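You operate a simulated robot arm through the tools that you are given. There is no shell and no other tool.

You run a simulated two-armed robot. Do the job below in one go: nothing can be reset, and whatever is moved stays where it is left.

JOB
Crank the wheel up, burnish the brown pot's turning wall, then brake.
Fine: three turns clockwise; use the grey stone and put it back; the pot still runs true.

It is judged by the outcome, as a careful person would: the job done as asked, and still so three seconds after it is handed in. It fails if anything else is knocked over, pushed out of place, dropped, spilled or broken.

ROBOT AND FRAMES
Two 7-joint arms with fingered hands on one trunk that stands fixed in place. Base frame: the origin is at the foot of the trunk, x ahead of it, y to its left, z up. Readings come in mm, degrees, newtons and seconds.
The left shoulder is at [71, 172, 1252], the right one opposite. Each reaches about 1156 mm from its shoulder. Payload 5 kg a hand.
The tool frame of a hand sits at the grasp point between the pads (the TCP): z along the fingers, y along the line on which they close. The tips reach 43 mm beyond it. The gripper opens to 144 mm; its body begins 50 mm behind the TCP. The gripper is a hand of 5 fingers: y runs from the thumb to the fingers, the wrist lies at [-21, -124, -221] in the tool frame, and closing takes about 1.5 s.
Orientation is that of the tool frame in the base frame, as [roll, pitch, yaw] about the fixed x, y, z axes, in that order (R = Rz(yaw) Ry(pitch) Rx(roll)). With the fingers straight down and the wrist toward the robot, the tool's x, y and z point along [0, 1, 0], [1, 0, 0] and [0, 0, -1] of the base frame.

CONTROLS
- The arms move only by the tool arm_command. It takes "left_targets", "right_targets" or both (then of equal length, played together; a hand with none holds still); each is a list of rows, each a list of 6 numbers: the turn, a rotation vector about the base's x, y, z in degrees, then the shift along the base's x, y, z in mm. In form: [[ax, ay, az, tx, ty, tz], ...]. A call has 1 to 20 rows; each row shifts and turns the commanded pose from where the row before left it. "left_jaw" and "right_jaw" are, for a hand that has rows, the gripper command, from -1 (fully open) to 1 (shut), values between in proportion, set as the call begins (left out, the last holds). Each row takes 0.2 s and may step no farther than 50 mm and 8.6 degrees from the row before; otherwise, or with a gripper value out of range, the whole call is refused. Where a pose cannot be reached the arm comes as near as it can. A force on the tool above 50 N (or 10 N above the force at the start of the call, whichever is more), or a blocked arm, ends the call early, and 0.2 s more pass. The fingers move at their own pace (about 45 mm/s each) and stop on an object; they squeeze with about 34 N. The grip force told is the motor's: it shows also when the fingers shut on nothing. Time passes only in rows, and 0.2 s behind the last, so rows that do not move let the fingers close. It gives the time, the measured TCP pose, the force on the tool (base axes), the opening and the grip force at its end, in the units of the frame above (readings bear some noise), with the torque about the TCP (base axes, N m) and any sound that the robot's microphone picked up.
- Cameras (640 x 400 px; columns grow to the right, rows downward): "scene" is now at [143.8, 4.5, 1498]; the picture's right is [-0.13, -0.99, 0.00], its down [-0.53, 0.07, -0.84] and it looks along [0.84, -0.11, -0.54] (base axes); focal length 375 px, centre (320, 200). "left" rides on the left gripper at [-86, -108, -168] in its tool frame; the picture's right is [-0.80, -0.28, 0.53], its down [0.54, -0.73, 0.42] and it looks along [0.27, 0.63, 0.73] (tool axes); focal length 275 px, centre (320, 200). "right" rides on the right gripper at [86, -108, -168] in its tool frame; the picture's right is [-0.80, 0.28, -0.53], its down [-0.54, -0.73, 0.42] and it looks along [-0.27, 0.63, 0.73] (tool axes); focal length 275 px, centre (320, 200).
- grab_frame(camera): a new picture of that camera. The clock stands still meanwhile.
- move_column(by): slides the trunk up (or, below 0, down) by that many mm; the arms and the scene camera ride with it, the base frame stays. It gives what a move gives, with no picture.
- move_fingers(index, middle, ring, little, thumb_bend, thumb_turn, hand): sets how far each is bent, from 0 (flat) to 1 (curled in); at 0.3 the hand is open as for a grip, at 0.7 the pads meet at the TCP. One left out holds its place. A second passes; each finger stops where it meets its share of the squeeze, and holds until it gets a number again. A gripper value or a shape takes the hand back. It gives what a move gives, with no picture; readings hold the bend of each and the force on index, middle, ring, little, thumb and palm. thumb_turn goes from beside the hand (0) to across from the fingers (1), as for a grip.
- set_grasp(shape, hand): the hand has 5 fingers and takes this shape, open, in about a second: jaw (thumb against the fingers, like two jaws); tri (thumb and two fingers); tip (a fingertip pinch); poke (one finger out to press); point (the index stretched); flat (the hand flat); cup (the hand cupped); fist (a fist). The gripper value then closes the fingers along that shape, each until it touches; the sizes above hold for jaw. It gives what a move gives, with no picture.
- head_to(pan, tilt): turns the head with the scene camera to pan (to the left, within 86 degrees either way) and tilt (down, from -29 to 69), counted from straight ahead of the robot. It gives what a move gives.
- pixel_to_xyz(camera, pixels): there is no depth. For up to 12 entries [column, row, z] of the newest picture of that camera ("zoom" is the newest enlarged one), the place [x, y] in the base frame at which the ray of that pixel passes the height z, good to about 2 mm, but the place of the scene camera against the robot may be out by one fixed shift of up to 25 mm in any direction. The clock stands still meanwhile.
- inspect(camera, box): a new picture of the part [left, top, right, bottom] of that camera's present view, enlarged. The clock stands still meanwhile.
- close_job(): hands the job in; it is judged then, once.

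Open the grippers and draw the arms clear of the work before you hand the job in, unless the task says otherwise.

The tools are called after "Call:" as a command line: name --argument value ..., lists and objects as JSON in quotes. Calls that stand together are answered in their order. arm_command: Moves the arms, as the interface text tells. Its arguments: {"type":"object","properties":{"left_targets":{"type":"array","items":{"type":"array","items":{"type":"number"}}},"left_jaw":{"type":"number"},"right_targets":{"type":"array","items":{"type":"array","items":{"type":"number"}}},"right_jaw":{"type":"number"}},"required":[]} The other tools are called the same way: move_column (by) moves the trunk up or down; set_grasp (shape, hand) gives the hand a shape; move_fingers (index, middle, ring, little, thumb_bend, thumb_turn, hand) moves the fingers one by one; head_to (pan, tilt) turns the head that bears the scene camera; grab_frame (camera) takes a picture; pixel_to_xyz (camera, pixels) gives the place at which the rays of pixels pass given heights; inspect (camera, box) takes an enlarged picture of a part of a camera's view; close_job () hands the job in.

At the start:

```text
clock: 0.0
left_eef_pos: [699.4, 111.6, 1246.3]
left_tool_rot: [-179.9, 0.0, 90.0]
left_contact_force: [0.0, 0.6, -0.7]
left_wrist_torque: [-0.03, 0.01, 0.01]
left_finger_gap: 143.5
left_gripper_force: 0.0
left_shape: jaw
left_bend: [0.3, 0.3, 0.3, 0.3, 0.3, 0.98]
left_finger forces: [0.0, 0.0, 0.0, 0.0, 0.0, 0.0]
right_eef_pos: [663.4, -381.8, 1207.0]
right_tool_rot: [-180.0, 0.0, 89.9]
right_contact_force: [-0.3, -0.7, -0.1]
right_wrist_torque: [0.03, 0.02, 0.01]
right_finger_gap: 143.6
right_gripper_force: 0.0
right_shape: jaw
right_bend: [0.3, 0.3, 0.3, 0.3, 0.3, 0.98]
right_finger forces: [0.1, 0.0, 0.0, 0.1, 0.1, 0.1]
trunk travel left (down, up): [-350.0, 590.0]
head pan, tilt (commanded): [-7.3, 32.6]
```

scene: 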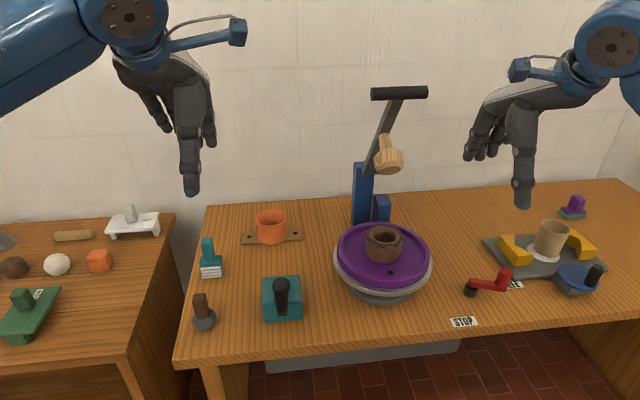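
right: 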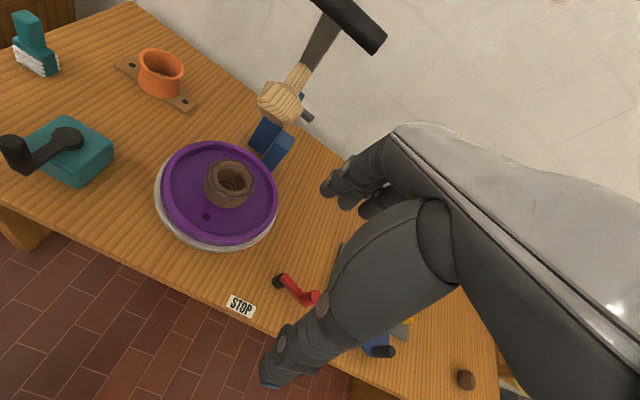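
left: 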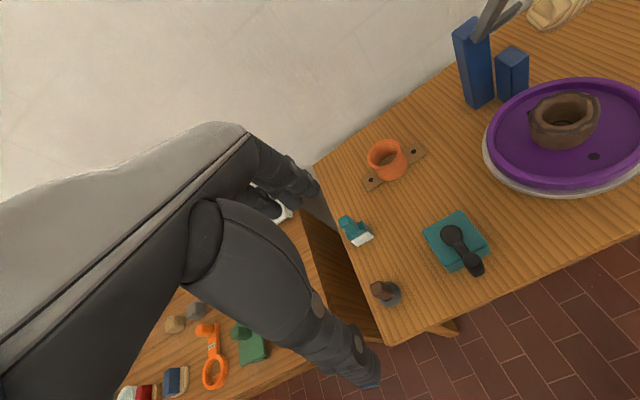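

The scene shows the purple wheel at about (383,258) with a brown pot on it, a teal crank box at (282,298), a red lever near (490,285) with a STOP label at (463,322), and a lever arm with a wooden block at (388,155). I'll look closer at each before moving.

Call:
inspect --camera "scene" --box '[180, 200, 340, 340]'

Call:
inspect --camera "scene" --box '[310, 70, 470, 310]'

Call:
inspect --camera "scene" --box '[430, 190, 630, 340]'

Call:
inspect --camera "scene" --box '[0, 190, 180, 350]'

```text
2.86 times, centred on (260, 270) of scene
```

zoom: 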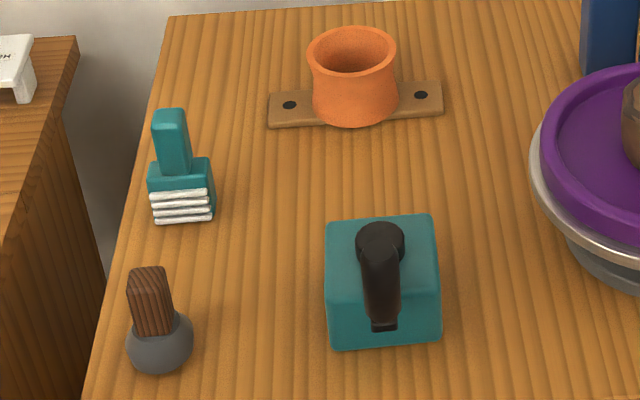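

```text
1.67 times, centred on (390, 190) of scene
```

zoom: 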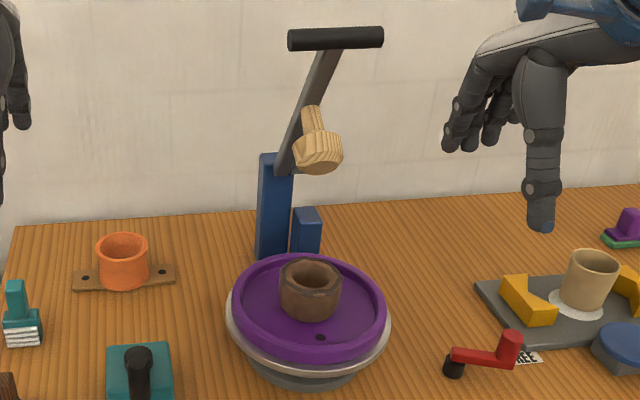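

```text
2.67 times, centred on (530, 265) of scene
```

zoom: 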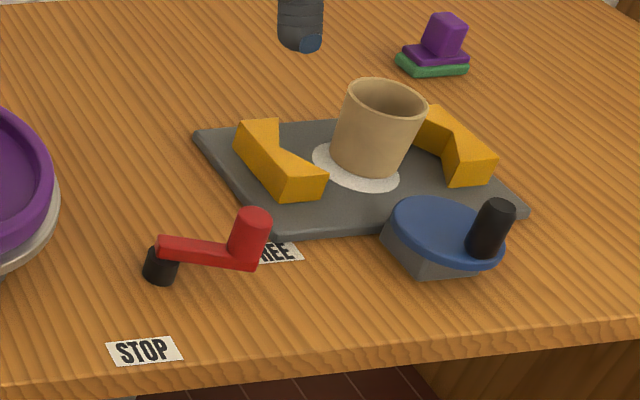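

```text
2.50 times, centred on (90, 270) of scene
```

zoom: 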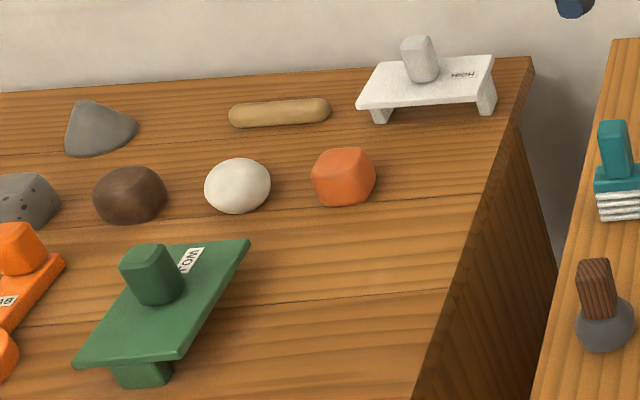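

The teal crank box, blue knob disc, red brake lever (FREE/STOP) and a grey stone with a brown handle at (203,312) are visible, plus other stones on the left table. I'll turn the head to see the left side and right side in full.

Call:
head_to --pan 45 --tilt 40

Call:
grab_frame --camera "scene"

```text
clock: 1.2
left_eef_pos: [699.5, 110.9, 1245.4]
left_tool_rot: [-179.9, 0.0, 90.0]
left_contact_force: [-0.6, -0.4, -0.3]
left_wrist_torque: [-0.01, 0.04, -0.01]
left_finger_gap: 143.8
left_gripper_force: 0.2
left_shape: jaw
left_bend: [0.3, 0.3, 0.3, 0.3, 0.3, 0.98]
left_finger forces: [0.0, 0.0, 0.0, 0.0, 0.0, 0.0]
right_eef_pos: [663.9, -382.8, 1204.9]
right_tool_rot: [-179.9, 0.0, 90.0]
right_contact_force: [-0.7, -0.6, 0.9]
right_wrist_torque: [0.01, -0.01, 0.02]
right_finger_gap: 143.7
right_gripper_force: 0.2
right_shape: jaw
right_bend: [0.3, 0.3, 0.3, 0.3, 0.3, 0.98]
right_finger forces: [0.0, 0.0, 0.0, 0.1, 0.1, 0.0]
trunk travel left (down, up): [-350.0, 590.0]
head pan, tilt (commanded): [45.0, 40.0]
```

```text
taken
```

scene: 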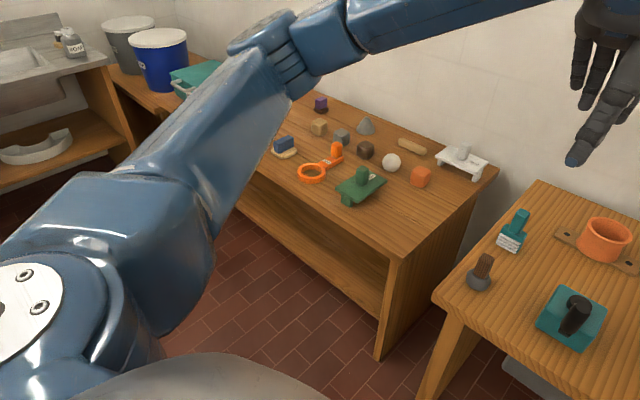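

The left table holds assorted loose stones and tools; I'll enlarge that area and the crank/stone area.

Call:
inspect --camera "scene" --box '[250, 85, 500, 220]'

Call:
inspect --camera "scene" --box '[430, 190, 640, 370]'

Call:
head_to --pan -40 --tilt 40

Call:
grab_frame --camera "scene"

```text
2.56 times, centred on (375, 152) of scene
```

zoom: 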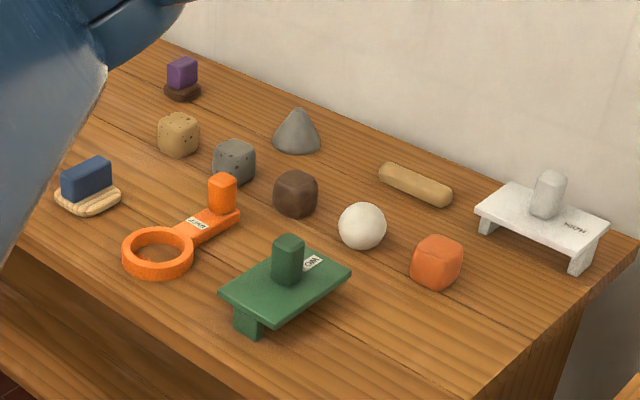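

```text
2.22 times, centred on (535, 280) of scene
```

zoom: 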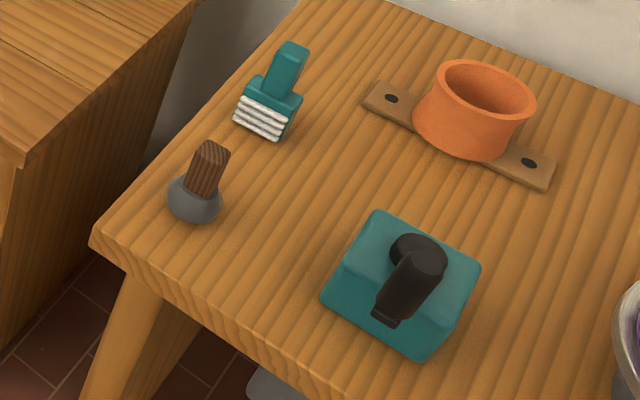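

```text
clock: 2.8
left_eef_pos: [698.8, 111.0, 1244.6]
left_tool_rot: [-179.9, 0.0, 90.0]
left_contact_force: [0.5, 0.0, -0.6]
left_wrist_torque: [0.01, -0.02, -0.02]
left_finger_gap: 143.4
left_gripper_force: 0.0
left_shape: jaw
left_bend: [0.3, 0.3, 0.3, 0.3, 0.3, 0.98]
left_finger forces: [0.0, 0.0, 0.1, 0.0, 0.0, 0.0]
right_eef_pos: [664.8, -382.7, 1206.1]
right_tool_rot: [-179.9, 0.0, 89.9]
right_contact_force: [0.0, 0.7, 0.1]
right_wrist_torque: [-0.01, -0.02, 0.01]
right_finger_gap: 143.3
right_gripper_force: 0.0
right_shape: jaw
right_bend: [0.3, 0.3, 0.3, 0.3, 0.3, 0.98]
right_finger forces: [0.0, 0.0, 0.0, 0.0, 0.1, 0.1]
trunk travel left (down, up): [-350.0, 590.0]
head pan, tilt (commanded): [-40.0, 40.0]
```

```text
taken
```

scene: 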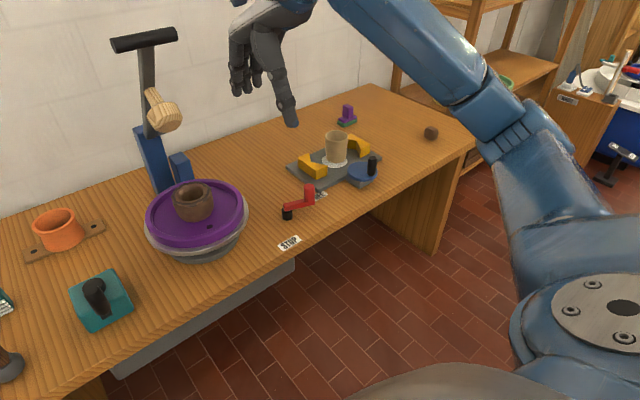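

The view right shows the brake lever, tray with tan pot, and blue knob disc. I'll aim the head back at the wheel/crank and take enlarged hand-camera views to triangulate heights.

Call:
head_to --pan 0 --tilt 45

Call:
grab_frame --camera "scene"

Call:
inspect --camera "left" --box '[320, 130, 520, 330]'

Call:
inspect --camera "right" --box '[0, 100, 140, 200]'

Call:
inspect --camera "right" --box '[140, 130, 340, 330]'

```text
clock: 3.9
left_eef_pos: [699.6, 112.5, 1245.6]
left_tool_rot: [180.0, 0.0, 90.0]
left_contact_force: [0.9, 0.5, -0.8]
left_wrist_torque: [0.01, 0.02, 0.0]
left_finger_gap: 143.7
left_gripper_force: 0.1
left_shape: jaw
left_bend: [0.3, 0.3, 0.3, 0.3, 0.3, 0.98]
left_finger forces: [0.0, 0.0, 0.0, 0.0, 0.0, 0.0]
right_eef_pos: [664.0, -382.4, 1205.2]
right_tool_rot: [180.0, 0.1, 90.0]
right_contact_force: [0.0, 0.2, 0.1]
right_wrist_torque: [0.02, -0.01, 0.01]
right_finger_gap: 143.9
right_gripper_force: 0.1
right_shape: jaw
right_bend: [0.3, 0.3, 0.3, 0.3, 0.3, 0.98]
right_finger forces: [0.0, 0.0, 0.0, 0.0, 0.1, 0.0]
trunk travel left (down, up): [-350.0, 590.0]
head pan, tilt (commanded): [0.0, 45.0]
```

```text
taken
```

scene: 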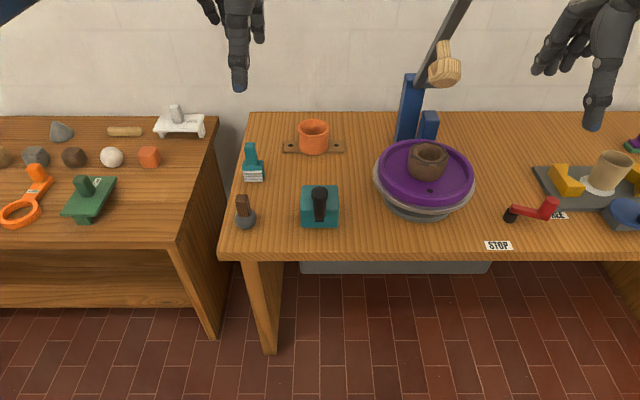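

```text
2.00 times, centred on (420, 230) of left
```

zoom: 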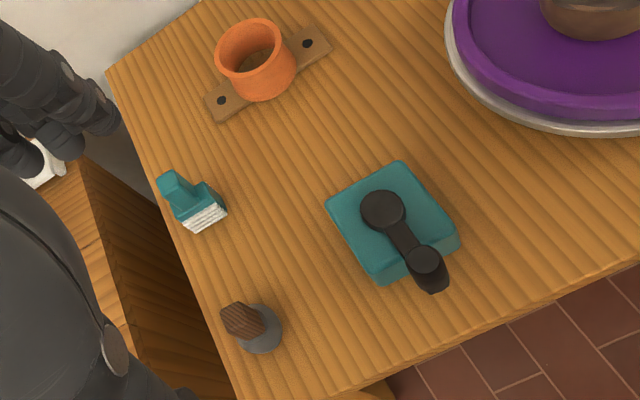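

```text
4.00 times, centred on (70, 150) of right
```

zoom: 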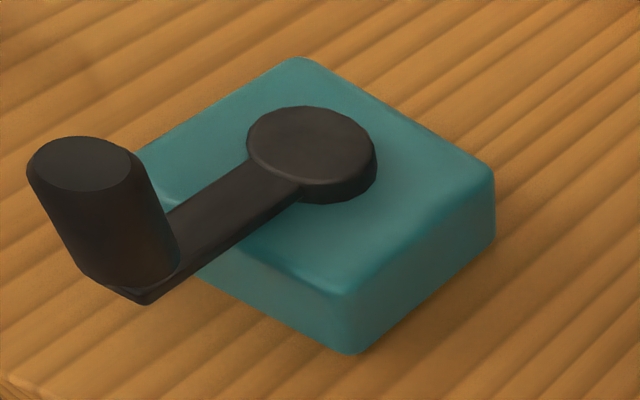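

```text
2.00 times, centred on (240, 230) of right
```

zoom: 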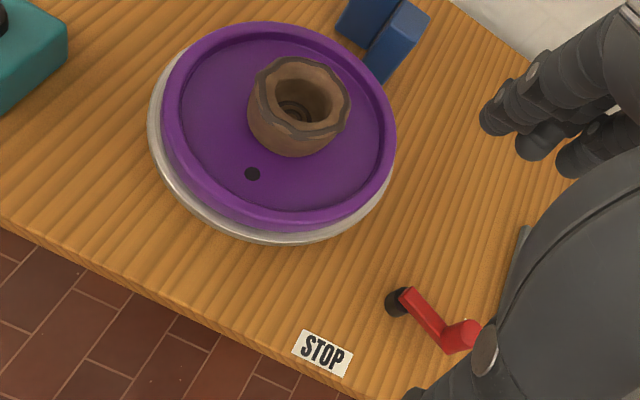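

The crank's hub is at left-camera (452,234), knob top (472,260); right camera hub (68,135), knob top (10,141). I'll get rays from both cameras to triangulate heights.

Call:
pixel_to_xyz --camera "left" --pixels '[[452, 234, 700], [452, 234, 900], [472.5, 260, 700], [472.5, 260, 900], [564, 117, 700], [564, 117, 900], [440, 288, 700], [440, 288, 900], [390, 296, 700], [390, 296, 900], [374, 288, 700], [374, 288, 900]]'

Call:
pixel_to_xyz --camera "right" --pixels '[[67.75, 135, 700], [67.75, 135, 900], [10, 140.75, 700], [10, 140.75, 900], [229, 174, 700], [229, 174, 900], [241, 306, 700], [241, 306, 900], [280, 281, 700], [280, 281, 900], [206, 217, 700], [206, 217, 900]]'

Call:
pixel_to_xyz --camera "scene" --pixels '[[320, 194, 700], [320, 194, 900], [498, 245, 700], [498, 245, 900], [245, 222, 700], [245, 222, 900], [427, 152, 700], [427, 152, 900], [511, 215, 700], [511, 215, 900], [549, 203, 700], [549, 203, 900]]'

```text
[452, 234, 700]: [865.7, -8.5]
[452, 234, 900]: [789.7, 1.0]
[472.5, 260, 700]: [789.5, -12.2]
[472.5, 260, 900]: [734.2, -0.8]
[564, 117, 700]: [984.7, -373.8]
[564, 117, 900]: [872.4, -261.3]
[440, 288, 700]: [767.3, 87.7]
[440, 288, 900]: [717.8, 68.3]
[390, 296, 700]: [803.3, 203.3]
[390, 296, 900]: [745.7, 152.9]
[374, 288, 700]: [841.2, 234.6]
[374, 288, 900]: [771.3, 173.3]
```

```text
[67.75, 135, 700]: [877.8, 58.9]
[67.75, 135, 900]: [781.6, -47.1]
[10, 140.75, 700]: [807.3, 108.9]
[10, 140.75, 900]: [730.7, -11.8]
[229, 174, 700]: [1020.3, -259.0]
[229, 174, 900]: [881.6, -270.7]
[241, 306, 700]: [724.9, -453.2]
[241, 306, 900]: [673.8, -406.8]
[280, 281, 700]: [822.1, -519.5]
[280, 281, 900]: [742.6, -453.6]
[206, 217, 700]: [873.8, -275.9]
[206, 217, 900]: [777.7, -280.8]
```

```text
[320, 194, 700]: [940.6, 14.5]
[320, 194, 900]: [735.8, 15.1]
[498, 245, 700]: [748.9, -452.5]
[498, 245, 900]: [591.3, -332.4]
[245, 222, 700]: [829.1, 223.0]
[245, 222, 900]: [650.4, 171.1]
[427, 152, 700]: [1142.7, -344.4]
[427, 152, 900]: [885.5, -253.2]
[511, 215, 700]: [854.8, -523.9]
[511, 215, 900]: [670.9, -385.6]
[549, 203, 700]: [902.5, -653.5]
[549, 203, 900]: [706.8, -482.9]
```

Triangulation gives crank hub top ≈ (821,-3,817), knob top ≈ (738,-2,883), pot rim ≈ (887,-270,885). I'll draw both hands back and a little lower for closer views of the stone and the brake lever.

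Call:
arm_command --left_targets '[[0, 0, 0, -25, 0, -36], [0, 0, 0, -25, 0, -36], [0, 0, 0, -25, 0, -36], [0, 0, 0, -25, 0, -36], [0, 0, 0, 0, 0, 0]]' --right_targets '[[0, 0, 0, -20, 0, -20], [0, 0, 0, -20, 0, -20], [0, 0, 0, -20, 0, -20], [0, 0, 0, -20, 0, -20], [0, 0, 0, 0, 0, 0]]'

Call:
grab_frame --camera "left"

Call:
grab_frame --camera "right"

Call:
grab_frame --camera "scene"

```text
clock: 5.1
left_eef_pos: [599.4, 115.8, 1103.0]
left_tool_rot: [-179.9, 0.0, 90.2]
left_contact_force: [0.0, -0.7, 0.4]
left_wrist_torque: [0.0, 0.0, -0.01]
left_finger_gap: 143.7
left_gripper_force: 0.0
left_shape: jaw
left_bend: [0.3, 0.3, 0.3, 0.3, 0.3, 0.98]
left_finger forces: [0.0, 0.0, 0.1, 0.1, 0.1, 0.1]
right_eef_pos: [585.4, -382.8, 1123.4]
right_tool_rot: [-179.9, 0.1, 90.0]
right_contact_force: [-0.1, 0.7, 0.5]
right_wrist_torque: [0.03, 0.03, 0.01]
right_finger_gap: 143.8
right_gripper_force: 0.0
right_shape: jaw
right_bend: [0.3, 0.3, 0.3, 0.3, 0.3, 0.98]
right_finger forces: [0.0, 0.1, 0.0, 0.0, 0.0, 0.0]
trunk travel left (down, up): [-350.0, 590.0]
head pan, tilt (commanded): [0.0, 45.0]
```

```text
taken
```

left: 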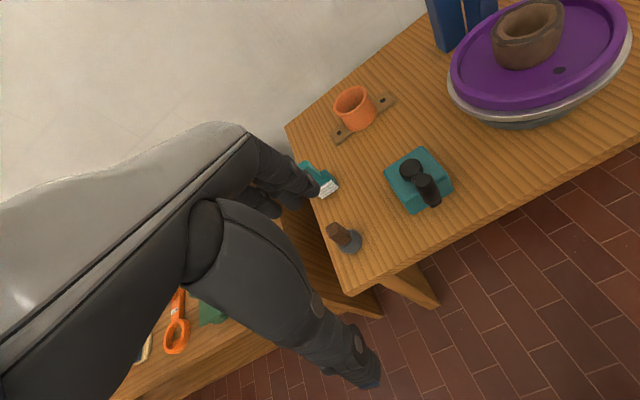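

```text
taken
```

right: 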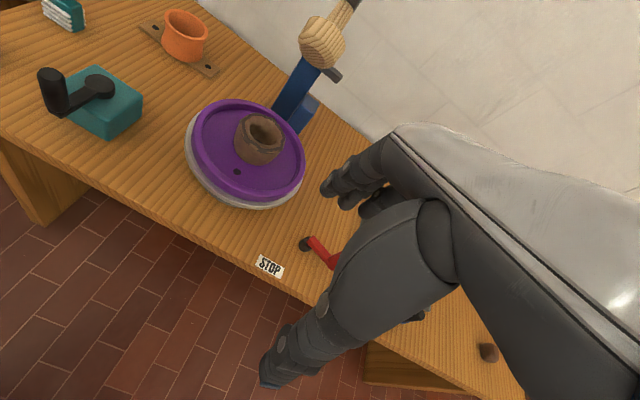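

```text
taken
```

scene: 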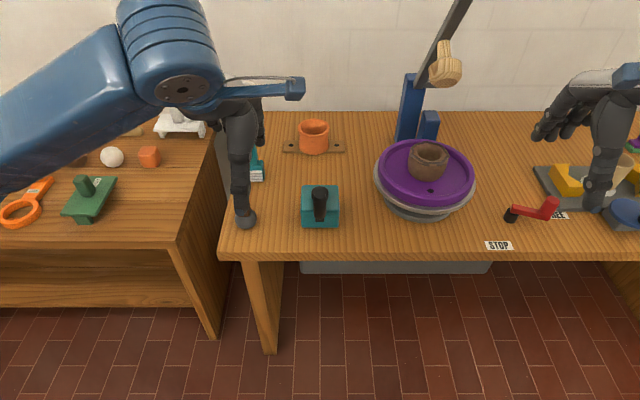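

Now the left view shows the stone at (345,238) and the right view shows STOP at (269,266) and brake pivot at (306,243). I'll enlarge those to measure them precisely.

Call:
inspect --camera "left" --box '[290, 150, 450, 270]'

Call:
inspect --camera "right" --box '[170, 90, 350, 290]'

```text
3.33 times, centred on (370, 210) of left
```

zoom: 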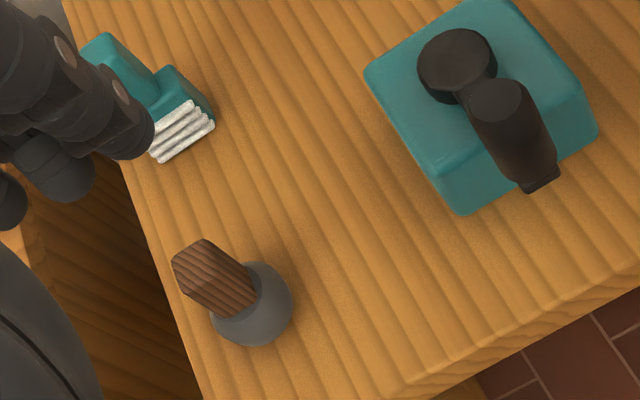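

```text
2.00 times, centred on (260, 190) of right
```

zoom: 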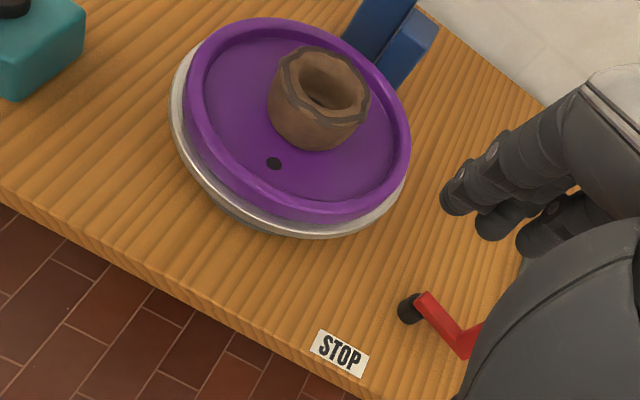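

I'll compute rays for the table label, stone, wheel edges and the brake pivot in the current poses.

Call:
pixel_to_xyz --camera "right" --pixels '[[270, 267, 700], [270, 267, 900], [307, 244, 700], [307, 244, 900], [237, 171.5, 700], [237, 171.5, 900], [261, 137, 700], [261, 137, 900], [192, 130, 820], [304, 155, 820], [245, 102, 820], [252, 198, 820]]'

Call:
pixel_to_xyz --camera "left" --pixels '[[349.6, 241.5, 700], [349.6, 241.5, 900], [334, 229.5, 700], [334, 229.5, 900], [411, 167, 817], [427, 179, 883], [560, 71, 700], [560, 71, 900], [526, 34, 700], [526, 34, 900], [450, 82, 820], [450, 82, 860]]'

```text
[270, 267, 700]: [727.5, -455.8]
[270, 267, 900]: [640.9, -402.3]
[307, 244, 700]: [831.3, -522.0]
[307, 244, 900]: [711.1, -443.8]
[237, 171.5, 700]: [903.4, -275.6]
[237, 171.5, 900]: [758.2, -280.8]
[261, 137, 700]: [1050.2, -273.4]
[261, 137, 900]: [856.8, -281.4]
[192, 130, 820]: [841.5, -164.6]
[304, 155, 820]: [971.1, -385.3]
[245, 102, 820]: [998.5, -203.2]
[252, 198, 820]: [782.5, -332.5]
```

```text
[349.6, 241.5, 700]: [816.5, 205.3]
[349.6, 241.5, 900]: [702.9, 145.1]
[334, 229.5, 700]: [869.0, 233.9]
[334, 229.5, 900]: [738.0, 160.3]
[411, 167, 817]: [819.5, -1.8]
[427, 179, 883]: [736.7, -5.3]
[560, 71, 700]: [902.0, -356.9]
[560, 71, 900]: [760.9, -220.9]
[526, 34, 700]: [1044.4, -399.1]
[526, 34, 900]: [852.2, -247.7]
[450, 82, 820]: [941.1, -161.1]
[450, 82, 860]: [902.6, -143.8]
```

The stone ball is near (790,191,747) with its handle top near (808,203,791); the table top is about z≈720 and the wheel face about z≈820. I'll try the "tip" shape on the left hand in free space and look at it.

Call:
set_grasp --hand "left" --shape "tip"

Call:
grab_frame --camera "left"

Call:
inspect --camera "scene" --box '[200, 90, 300, 240]'

```text
clock: 6.0
left_eef_pos: [599.0, 115.4, 1103.6]
left_tool_rot: [-179.9, 0.0, 90.0]
left_contact_force: [-0.1, -0.5, -0.1]
left_wrist_torque: [0.01, 0.0, 0.02]
left_finger_gap: 143.8
left_gripper_force: 0.1
left_shape: tip
left_bend: [0.3, 0.98, 0.99, 0.99, 0.3, 0.98]
left_finger forces: [0.0, 0.0, 0.0, 0.0, 0.1, 0.1]
right_eef_pos: [583.8, -381.6, 1124.6]
right_tool_rot: [180.0, 0.0, 90.0]
right_contact_force: [0.9, -0.5, -0.1]
right_wrist_torque: [-0.01, 0.01, 0.02]
right_finger_gap: 144.0
right_gripper_force: 0.0
right_shape: jaw
right_bend: [0.3, 0.3, 0.3, 0.3, 0.3, 0.98]
right_finger forces: [0.1, 0.0, 0.0, 0.0, 0.1, 0.0]
trunk travel left (down, up): [-350.0, 590.0]
head pan, tilt (commanded): [0.0, 45.0]
```

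```text
taken
```

left: 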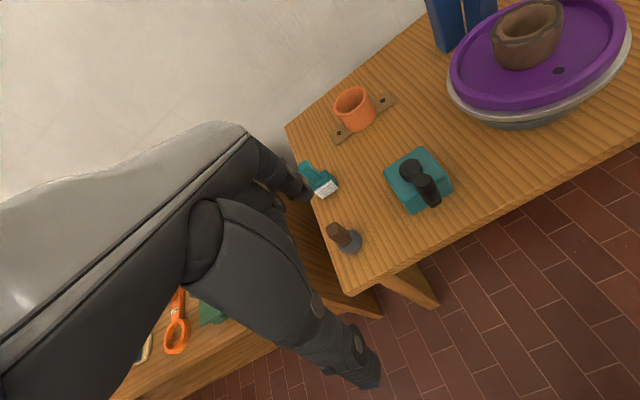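

```text
2.67 times, centred on (250, 165) of scene
```

zoom: 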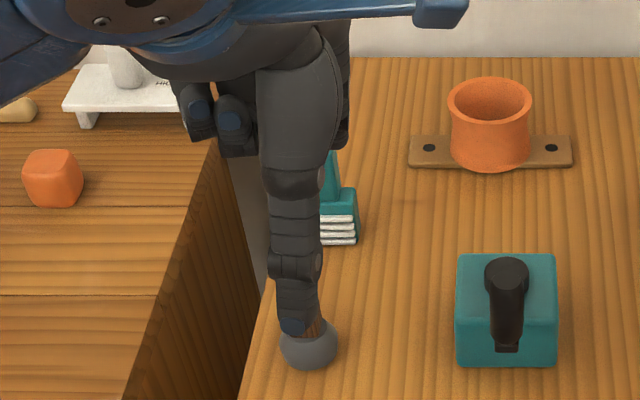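

In tip shape the middle, ring and little fingers are curled away, with thumb and index left to pinch. I'll close it in free air to see where the pinch point falls in the left camera.

Call:
arm_command --left_targets '[[0, 0, 0, 0, 0, 0], [0, 0, 0, 0, 0, 0], [0, 0, 0, 0, 0, 0], [0, 0, 0, 0, 0, 0], [0, 0, 0, 0, 0, 0], [0, 0, 0, 0, 0, 0], [0, 0, 0, 0, 0, 0], [0, 0, 0, 0, 0, 0]]' --left_jaw 1

Call:
grab_frame --camera "left"

Call:
inspect --camera "scene" --box '[200, 90, 300, 240]'

```text
clock: 7.8
left_eef_pos: [598.1, 114.9, 1102.5]
left_tool_rot: [-180.0, 0.1, 89.9]
left_contact_force: [0.1, 0.3, -0.5]
left_wrist_torque: [-0.01, -0.03, 0.0]
left_finger_gap: 0.1
left_gripper_force: 1.2
left_shape: tip
left_bend: [0.7, 0.98, 0.99, 0.99, 0.58, 1.0]
left_finger forces: [0.0, 0.1, 0.0, 0.1, 0.0, 0.0]
right_eef_pos: [582.4, -382.8, 1124.3]
right_tool_rot: [180.0, 0.0, 90.0]
right_contact_force: [0.2, -0.1, 0.2]
right_wrist_torque: [-0.01, -0.01, -0.03]
right_finger_gap: 143.7
right_gripper_force: 0.1
right_shape: jaw
right_bend: [0.3, 0.3, 0.3, 0.3, 0.3, 0.98]
right_finger forces: [0.0, 0.1, 0.0, 0.1, 0.1, 0.1]
trunk travel left (down, up): [-350.0, 590.0]
head pan, tilt (commanded): [0.0, 45.0]
```

```text
taken
```

left: 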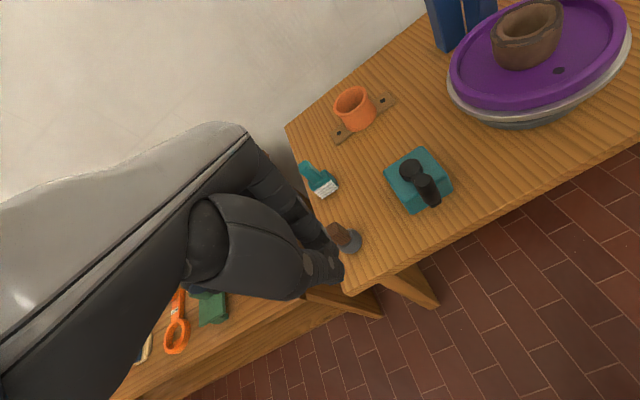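

```text
2.67 times, centred on (250, 165) of scene
```

zoom: 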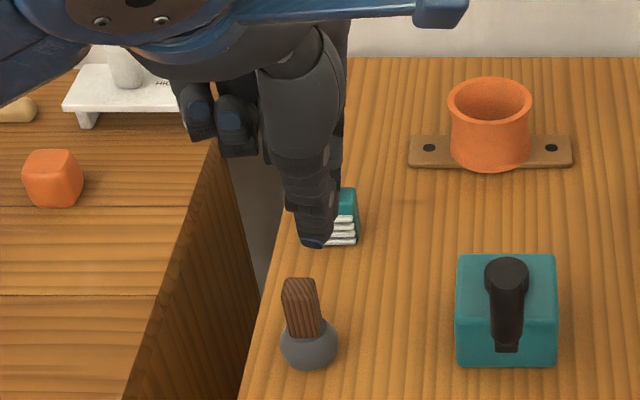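

In the tip pinch the thumb and index meet near left-camera (327,255). I'll also test the "tri" shape, which should hold the handle more firmly.

Call:
set_grasp --hand "left" --shape "tri"

Call:
arm_command --left_targets '[[0, 0, 0, 0, 0, 0], [0, 0, 0, 0, 0, 0], [0, 0, 0, 0, 0, 0], [0, 0, 0, 0, 0, 0], [0, 0, 0, 0, 0, 0], [0, 0, 0, 0, 0, 0], [0, 0, 0, 0, 0, 0]]' --left_jaw 0.7

Call:
inspect --camera "left" --box '[170, 120, 410, 320]'

Call:
inspect --camera "scene" --box '[200, 90, 300, 240]'

```text
clock: 8.7
left_eef_pos: [599.1, 115.7, 1103.3]
left_tool_rot: [-180.0, 0.0, 89.9]
left_contact_force: [1.0, -0.5, -0.3]
left_wrist_torque: [-0.03, -0.02, 0.01]
left_finger_gap: 143.8
left_gripper_force: 0.0
left_shape: tri
left_bend: [0.3, 0.3, 0.99, 0.99, 0.3, 0.98]
left_finger forces: [0.0, 0.0, 0.1, 0.0, 0.0, 0.1]
right_eef_pos: [584.9, -381.2, 1124.6]
right_tool_rot: [180.0, -0.1, 90.0]
right_contact_force: [-0.4, -0.5, -0.9]
right_wrist_torque: [-0.02, 0.02, 0.02]
right_finger_gap: 143.9
right_gripper_force: 0.0
right_shape: jaw
right_bend: [0.3, 0.3, 0.3, 0.3, 0.3, 0.98]
right_finger forces: [0.0, 0.0, 0.0, 0.1, 0.1, 0.1]
trunk travel left (down, up): [-350.0, 590.0]
head pan, tilt (commanded): [0.0, 45.0]
```

```text
clock: 10.3
left_eef_pos: [599.5, 114.2, 1103.9]
left_tool_rot: [179.9, -0.1, 90.0]
left_contact_force: [-0.5, 0.9, -0.1]
left_wrist_torque: [0.0, -0.01, 0.0]
left_finger_gap: 21.9
left_gripper_force: 0.0
left_shape: tri
left_bend: [0.73, 0.61, 0.99, 0.99, 0.74, 1.0]
left_finger forces: [0.0, 0.1, 0.1, 0.0, 0.1, 0.0]
right_eef_pos: [583.4, -382.7, 1123.7]
right_tool_rot: [180.0, 0.0, 90.0]
right_contact_force: [0.4, -0.7, -0.7]
right_wrist_torque: [-0.01, -0.01, 0.0]
right_finger_gap: 143.7
right_gripper_force: 0.1
right_shape: jaw
right_bend: [0.3, 0.3, 0.3, 0.3, 0.3, 0.98]
right_finger forces: [0.0, 0.0, 0.1, 0.1, 0.1, 0.0]
trunk travel left (down, up): [-350.0, 590.0]
head pan, tilt (commanded): [0.0, 45.0]
```

```text
2.00 times, centred on (290, 220) of left
```

zoom: 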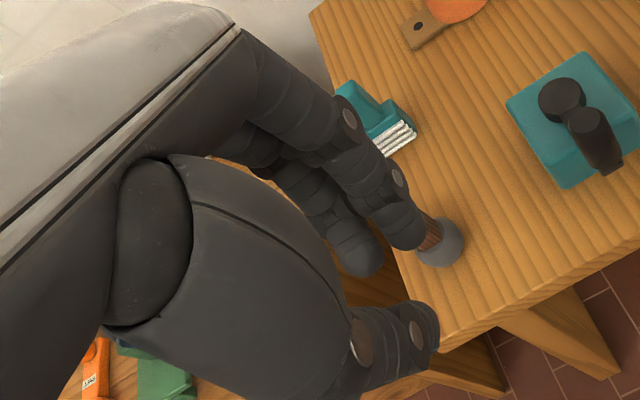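

```text
2.67 times, centred on (250, 165) of scene
```

zoom: 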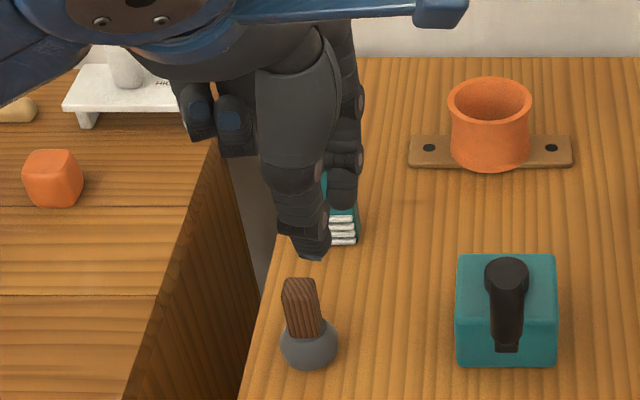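

In tri shape the index and middle tips land about 12–14 mm either side of the tool axis with the thumb opposite, so the TCP frame holds for the pinch. I'll open it and move the left hand closer to the stone for an accurate look.

Call:
arm_command --left_targets '[[0, 0, 0, 32, 17, -28], [0, 0, 0, 32, 17, -28], [0, 0, 0, 32, 17, -28], [0, 0, 0, 32, 17, -28], [0, 0, 0, 32, 17, -28], [0, 0, 0, 0, 0, 0]]' --left_jaw -0.6

Call:
grab_frame --camera "left"

Call:
inspect --camera "left" --box '[310, 170, 470, 290]'

Call:
inspect --camera "scene" --box '[200, 150, 300, 250]'

```text
clock: 11.7
left_eef_pos: [759.0, 197.5, 961.5]
left_tool_rot: [-180.0, 0.0, 90.0]
left_contact_force: [-0.6, 0.1, 1.0]
left_wrist_torque: [0.04, -0.03, -0.02]
left_finger_gap: 114.8
left_gripper_force: 0.0
left_shape: tri
left_bend: [0.26, 0.34, 0.99, 0.99, 0.52, 0.99]
left_finger forces: [0.0, 0.1, 0.1, 0.0, 0.0, 0.0]
right_eef_pos: [583.0, -382.6, 1123.7]
right_tool_rot: [-179.9, 0.0, 90.0]
right_contact_force: [-0.2, 0.2, -0.1]
right_wrist_torque: [0.0, 0.03, 0.0]
right_finger_gap: 143.6
right_gripper_force: 0.0
right_shape: jaw
right_bend: [0.3, 0.3, 0.3, 0.3, 0.3, 0.98]
right_finger forces: [0.1, 0.0, 0.0, 0.0, 0.0, 0.0]
trunk travel left (down, up): [-350.0, 590.0]
head pan, tilt (commanded): [0.0, 45.0]
```

```text
taken
```

left: 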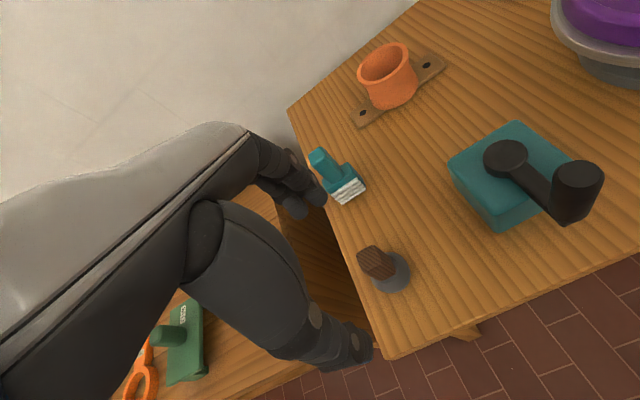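

```text
3.33 times, centred on (390, 230) of left
```

zoom: 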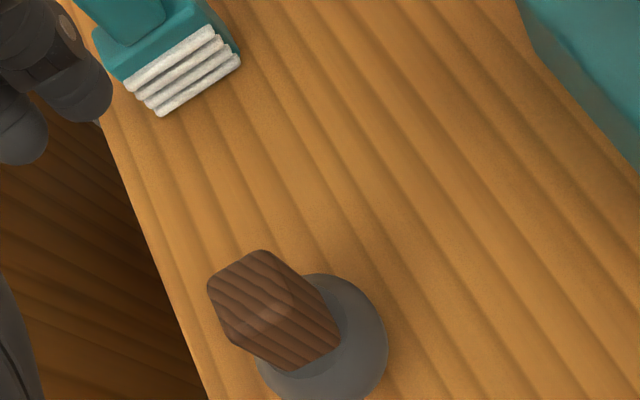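

```text
4.00 times, centred on (250, 200) of scene
```

zoom: 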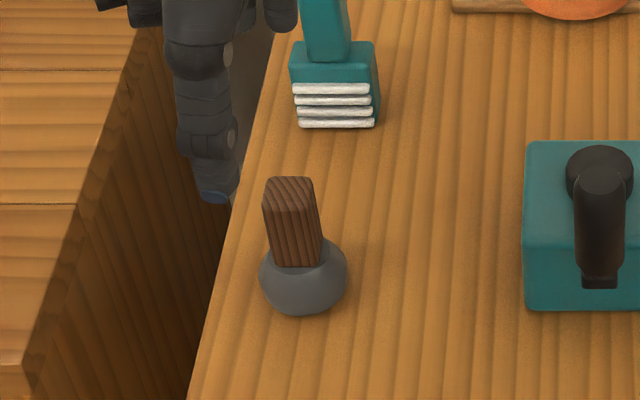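

Stone ball centre is at left (390.6,272), handle-top centre (369,257); in scene ball (245.8,219.3), handle top (242.5,197). I'll compute rays from both.

Call:
pixel_to_xyz --camera "left" --pixels '[[390.6, 272, 700], [390.6, 272, 800], [369, 257, 700], [369, 257, 800], [506, 159, 817], [576, 178, 883], [338, 196, 720], [455, 165, 800]]'

Call:
pixel_to_xyz --camera "scene" --pixels '[[245.75, 219.25, 700], [245.75, 219.25, 800], [242.5, 197, 700], [242.5, 197, 800], [320, 194, 883], [319.5, 191, 817]]'

```text
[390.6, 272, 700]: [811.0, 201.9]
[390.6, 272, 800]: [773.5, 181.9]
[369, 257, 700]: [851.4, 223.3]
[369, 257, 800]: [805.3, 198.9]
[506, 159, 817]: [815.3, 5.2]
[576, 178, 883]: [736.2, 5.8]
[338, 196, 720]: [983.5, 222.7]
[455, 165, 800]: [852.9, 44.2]
```

```text
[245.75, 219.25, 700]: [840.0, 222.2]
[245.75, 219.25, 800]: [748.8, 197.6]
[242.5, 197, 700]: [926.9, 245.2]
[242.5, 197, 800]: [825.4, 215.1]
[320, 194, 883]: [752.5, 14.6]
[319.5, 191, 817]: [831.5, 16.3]
```

Best estimate: stone handle top ≈ (803,198,804), ball centre ≈ (799,196,735). I'll move the open tri hand to just above the handle and check alignment.

Call:
arm_command --left_targets '[[0, 0, 0, 14, 0.2, -30], [0, 0, 0, 14, 0.2, -30], [0, 0, 0, 14, 0.2, -30], [0, 0, 0, 0, 0, 0]]' --left_jaw -0.2

Call:
inspect --camera "left" --box '[200, 130, 440, 370]'

Call:
inspect --camera "scene" --box '[180, 110, 320, 250]'

```text
clock: 12.7
left_eef_pos: [798.8, 196.2, 873.4]
left_tool_rot: [-180.0, 0.0, 90.0]
left_contact_force: [0.1, 0.0, -0.5]
left_wrist_torque: [0.01, 0.03, 0.03]
left_finger_gap: 86.8
left_gripper_force: 0.1
left_shape: tri
left_bend: [0.74, 0.41, 0.99, 0.99, 0.65, 1.0]
left_finger forces: [0.0, 0.1, 0.1, 0.0, 0.0, 0.0]
right_eef_pos: [583.7, -382.4, 1125.0]
right_tool_rot: [-180.0, -0.1, 90.1]
right_contact_force: [-0.8, 0.0, -0.3]
right_wrist_torque: [0.0, -0.03, 0.02]
right_finger_gap: 143.8
right_gripper_force: 0.1
right_shape: jaw
right_bend: [0.3, 0.3, 0.3, 0.3, 0.3, 0.98]
right_finger forces: [0.0, 0.1, 0.0, 0.1, 0.0, 0.1]
trunk travel left (down, up): [-350.0, 590.0]
head pan, tilt (commanded): [0.0, 45.0]
```

```text
1.67 times, centred on (320, 250) of left
```

zoom: 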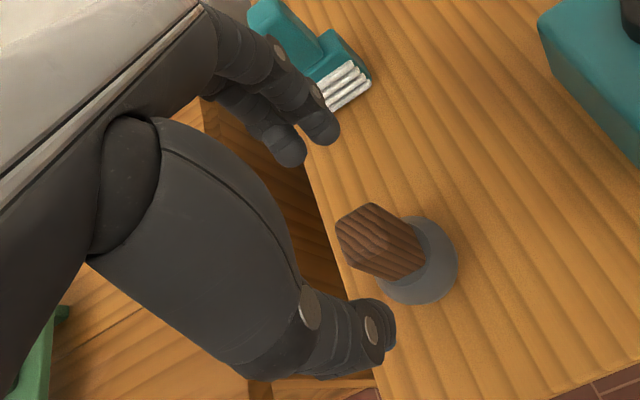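

```text
2.86 times, centred on (250, 180) of scene
```

zoom: 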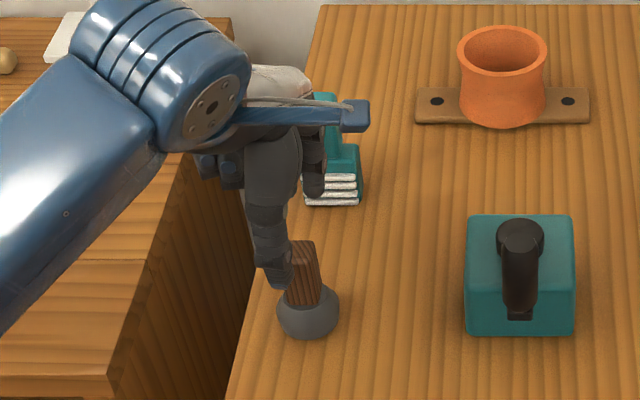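

The handle top projects to about (798,197), right beneath the TCP at (799,196). I'll descend straight to TCP z≈808 and check before closing.

Call:
arm_command --left_targets '[[0, 0, 0, 0, 0.5, -25], [0, 0, 0, 0, 0.5, -25], [0, 0, 0, 0, 0, -16], [0, 0, 0, 0, 0, 0]]'

Call:
inspect --camera "left" --box '[200, 130, 440, 370]'

Call:
inspect --camera "scene" --box '[200, 150, 300, 250]'

```text
clock: 13.7
left_eef_pos: [799.3, 197.5, 806.6]
left_tool_rot: [-180.0, 0.0, 90.0]
left_contact_force: [0.1, -0.4, -0.4]
left_wrist_torque: [0.0, 0.0, -0.02]
left_finger_gap: 87.0
left_gripper_force: 0.1
left_shape: tri
left_bend: [0.74, 0.41, 0.99, 0.99, 0.65, 1.0]
left_finger forces: [0.0, 0.0, 0.0, 0.0, 0.1, 0.0]
right_eef_pos: [582.9, -382.5, 1124.6]
right_tool_rot: [179.9, 0.1, 90.0]
right_contact_force: [0.6, -0.2, 0.4]
right_wrist_torque: [0.01, -0.01, 0.01]
right_finger_gap: 143.8
right_gripper_force: 0.0
right_shape: jaw
right_bend: [0.3, 0.3, 0.3, 0.3, 0.3, 0.98]
right_finger forces: [0.0, 0.0, 0.0, 0.1, 0.1, 0.0]
trunk travel left (down, up): [-350.0, 590.0]
head pan, tilt (commanded): [0.0, 45.0]
```

```text
1.67 times, centred on (320, 250) of left
```

zoom: 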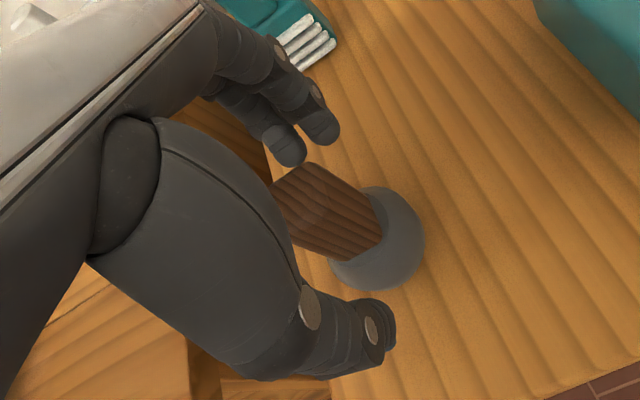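

```text
4.00 times, centred on (250, 200) of scene
```

zoom: 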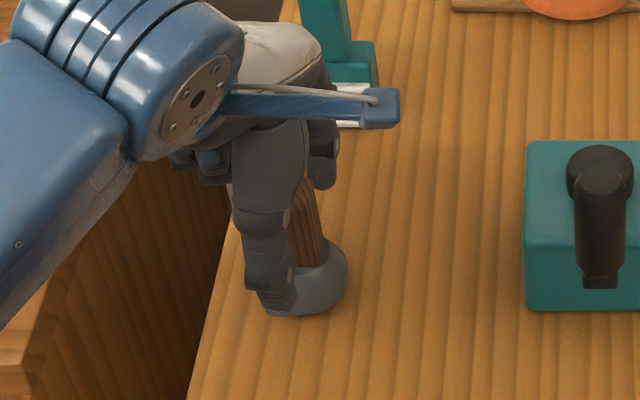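

The handle sits between the two fingers and the thumb, at about the middle of the pinch line. I'll close the tri grip on it.

Call:
arm_command --left_targets '[[0, 0, 0, 0, 0, 0], [0, 0, 0, 0, 0, 0], [0, 0, 0, 0, 0, 0], [0, 0, 0, 0, 0, 0], [0, 0, 0, 0, 0, 0], [0, 0, 0, 0, 0, 0], [0, 0, 0, 0, 0, 0], [0, 0, 0, 0, 0, 0]]' --left_jaw 1

Call:
inspect --camera "left" --box '[200, 130, 440, 370]'

Call:
inspect --camera "scene" --box '[200, 150, 300, 250]'

```text
clock: 15.5
left_eef_pos: [799.7, 197.5, 807.6]
left_tool_rot: [-179.9, 0.0, 90.0]
left_contact_force: [-0.5, -0.7, -0.4]
left_wrist_torque: [0.01, -0.03, 0.02]
left_finger_gap: 24.8
left_gripper_force: 33.8
left_shape: tri
left_bend: [0.72, 0.63, 1.0, 1.0, 0.74, 1.0]
left_finger forces: [15.2, 14.8, 0.0, 0.0, 30.3, 0.0]
right_eef_pos: [583.7, -381.6, 1125.1]
right_tool_rot: [180.0, 0.1, 89.9]
right_contact_force: [-0.1, 0.4, -0.5]
right_wrist_torque: [0.01, 0.03, 0.0]
right_finger_gap: 143.4
right_gripper_force: 0.1
right_shape: jaw
right_bend: [0.3, 0.3, 0.3, 0.3, 0.3, 0.98]
right_finger forces: [0.0, 0.0, 0.1, 0.0, 0.0, 0.0]
trunk travel left (down, up): [-350.0, 590.0]
head pan, tilt (commanded): [0.0, 45.0]
```

```text
1.67 times, centred on (320, 250) of left
```

zoom: 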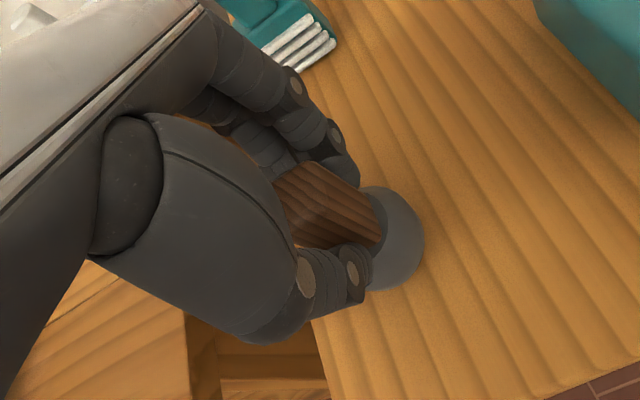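

```text
4.00 times, centred on (250, 200) of scene
```

zoom: 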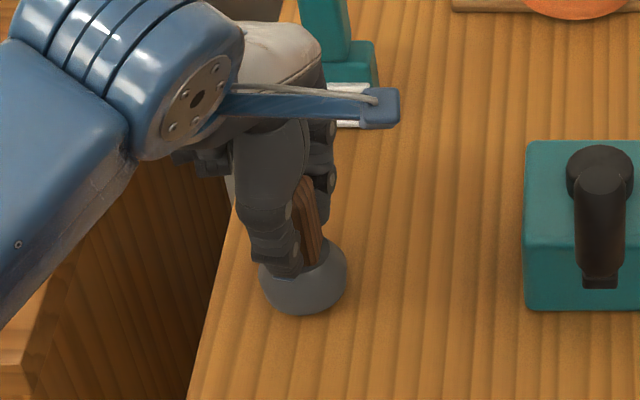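

The tri grip holds the handle at 25 mm gap with 34 N, even on all three fingers. I'll lift it straight up a little, verify, then carry on to a waiting place.

Call:
arm_command --left_targets '[[0, 0, 0, 0, 0, 10], [0, 0, 0, 0, 0, 20], [0, 0, 0, 0, 0, 30], [0, 0, 0, 0, 0, 40], [0, 0, 0, 0, 0, 40], [0, 0, 0, 0, 0, 40], [0, 0, 0, 0, 0, 0]]'

Call:
grab_frame --camera "left"

Call:
grab_frame --camera "scene"

```text
clock: 17.1
left_eef_pos: [801.6, 197.2, 983.5]
left_tool_rot: [-180.0, 0.0, 90.0]
left_contact_force: [-0.4, 0.1, -2.9]
left_wrist_torque: [-0.01, 0.0, 0.02]
left_finger_gap: 24.7
left_gripper_force: 34.0
left_shape: tri
left_bend: [0.72, 0.63, 1.0, 1.0, 0.74, 1.0]
left_finger forces: [15.3, 15.0, 0.0, 0.0, 30.3, 0.1]
right_eef_pos: [583.9, -380.4, 1123.2]
right_tool_rot: [-180.0, 0.1, 90.0]
right_contact_force: [0.0, 0.8, 0.5]
right_wrist_torque: [-0.02, 0.0, 0.0]
right_finger_gap: 143.5
right_gripper_force: 0.1
right_shape: jaw
right_bend: [0.3, 0.3, 0.3, 0.3, 0.3, 0.98]
right_finger forces: [0.0, 0.1, 0.0, 0.0, 0.0, 0.1]
trunk travel left (down, up): [-350.0, 590.0]
head pan, tilt (commanded): [0.0, 45.0]
```

```text
taken
```

left: 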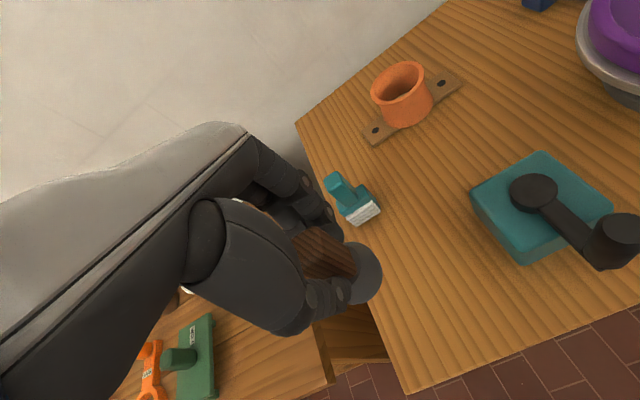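

```text
taken
```

scene: 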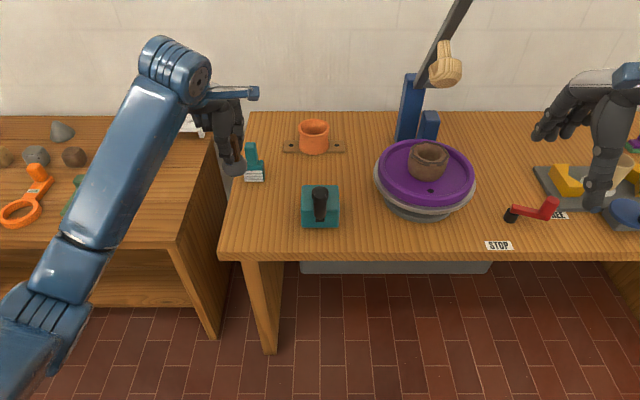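

The stone is held (about 2.5 N of weight). I'll zoom on it to locate the ball relative to the hand, and on the pot/wheel from the scene view.

Call:
inspect --camera "left" --box '[290, 210, 410, 330]'

Call:
inspect --camera "scene" --box '[360, 120, 490, 230]'

Call:
inspect --camera "right" --box '[170, 90, 320, 220]'

```text
3.33 times, centred on (350, 270) of left
```

zoom: 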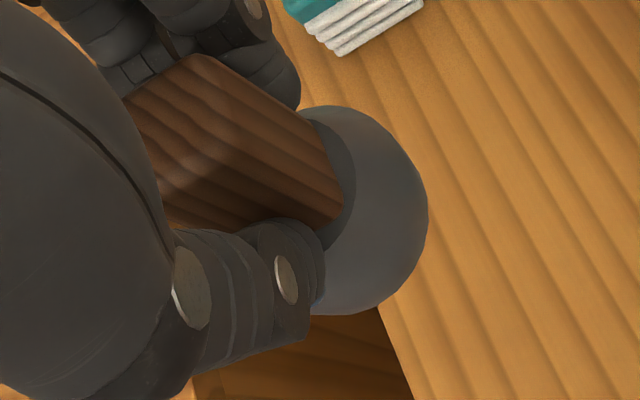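

```text
3.64 times, centred on (425, 175) of scene
```

zoom: 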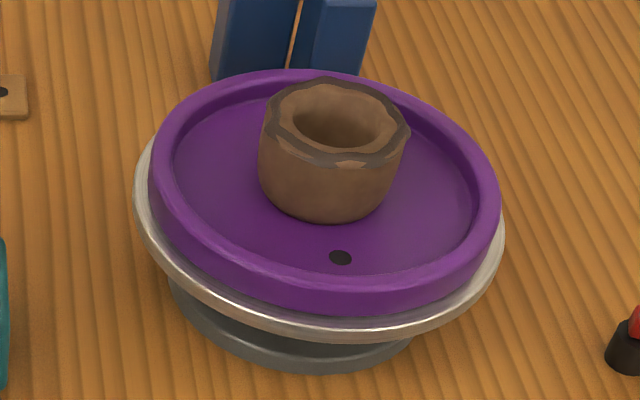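

```text
3.08 times, centred on (245, 155) of right
```

zoom: 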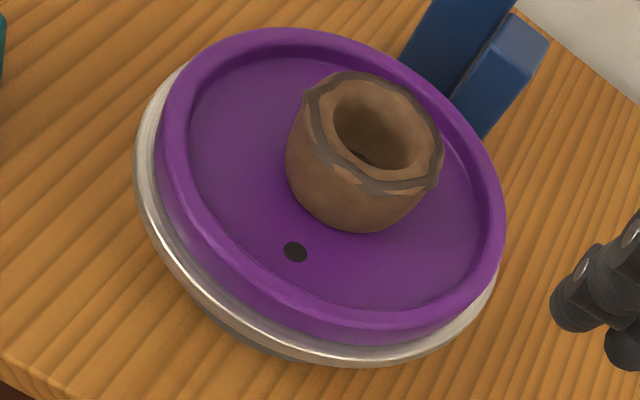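

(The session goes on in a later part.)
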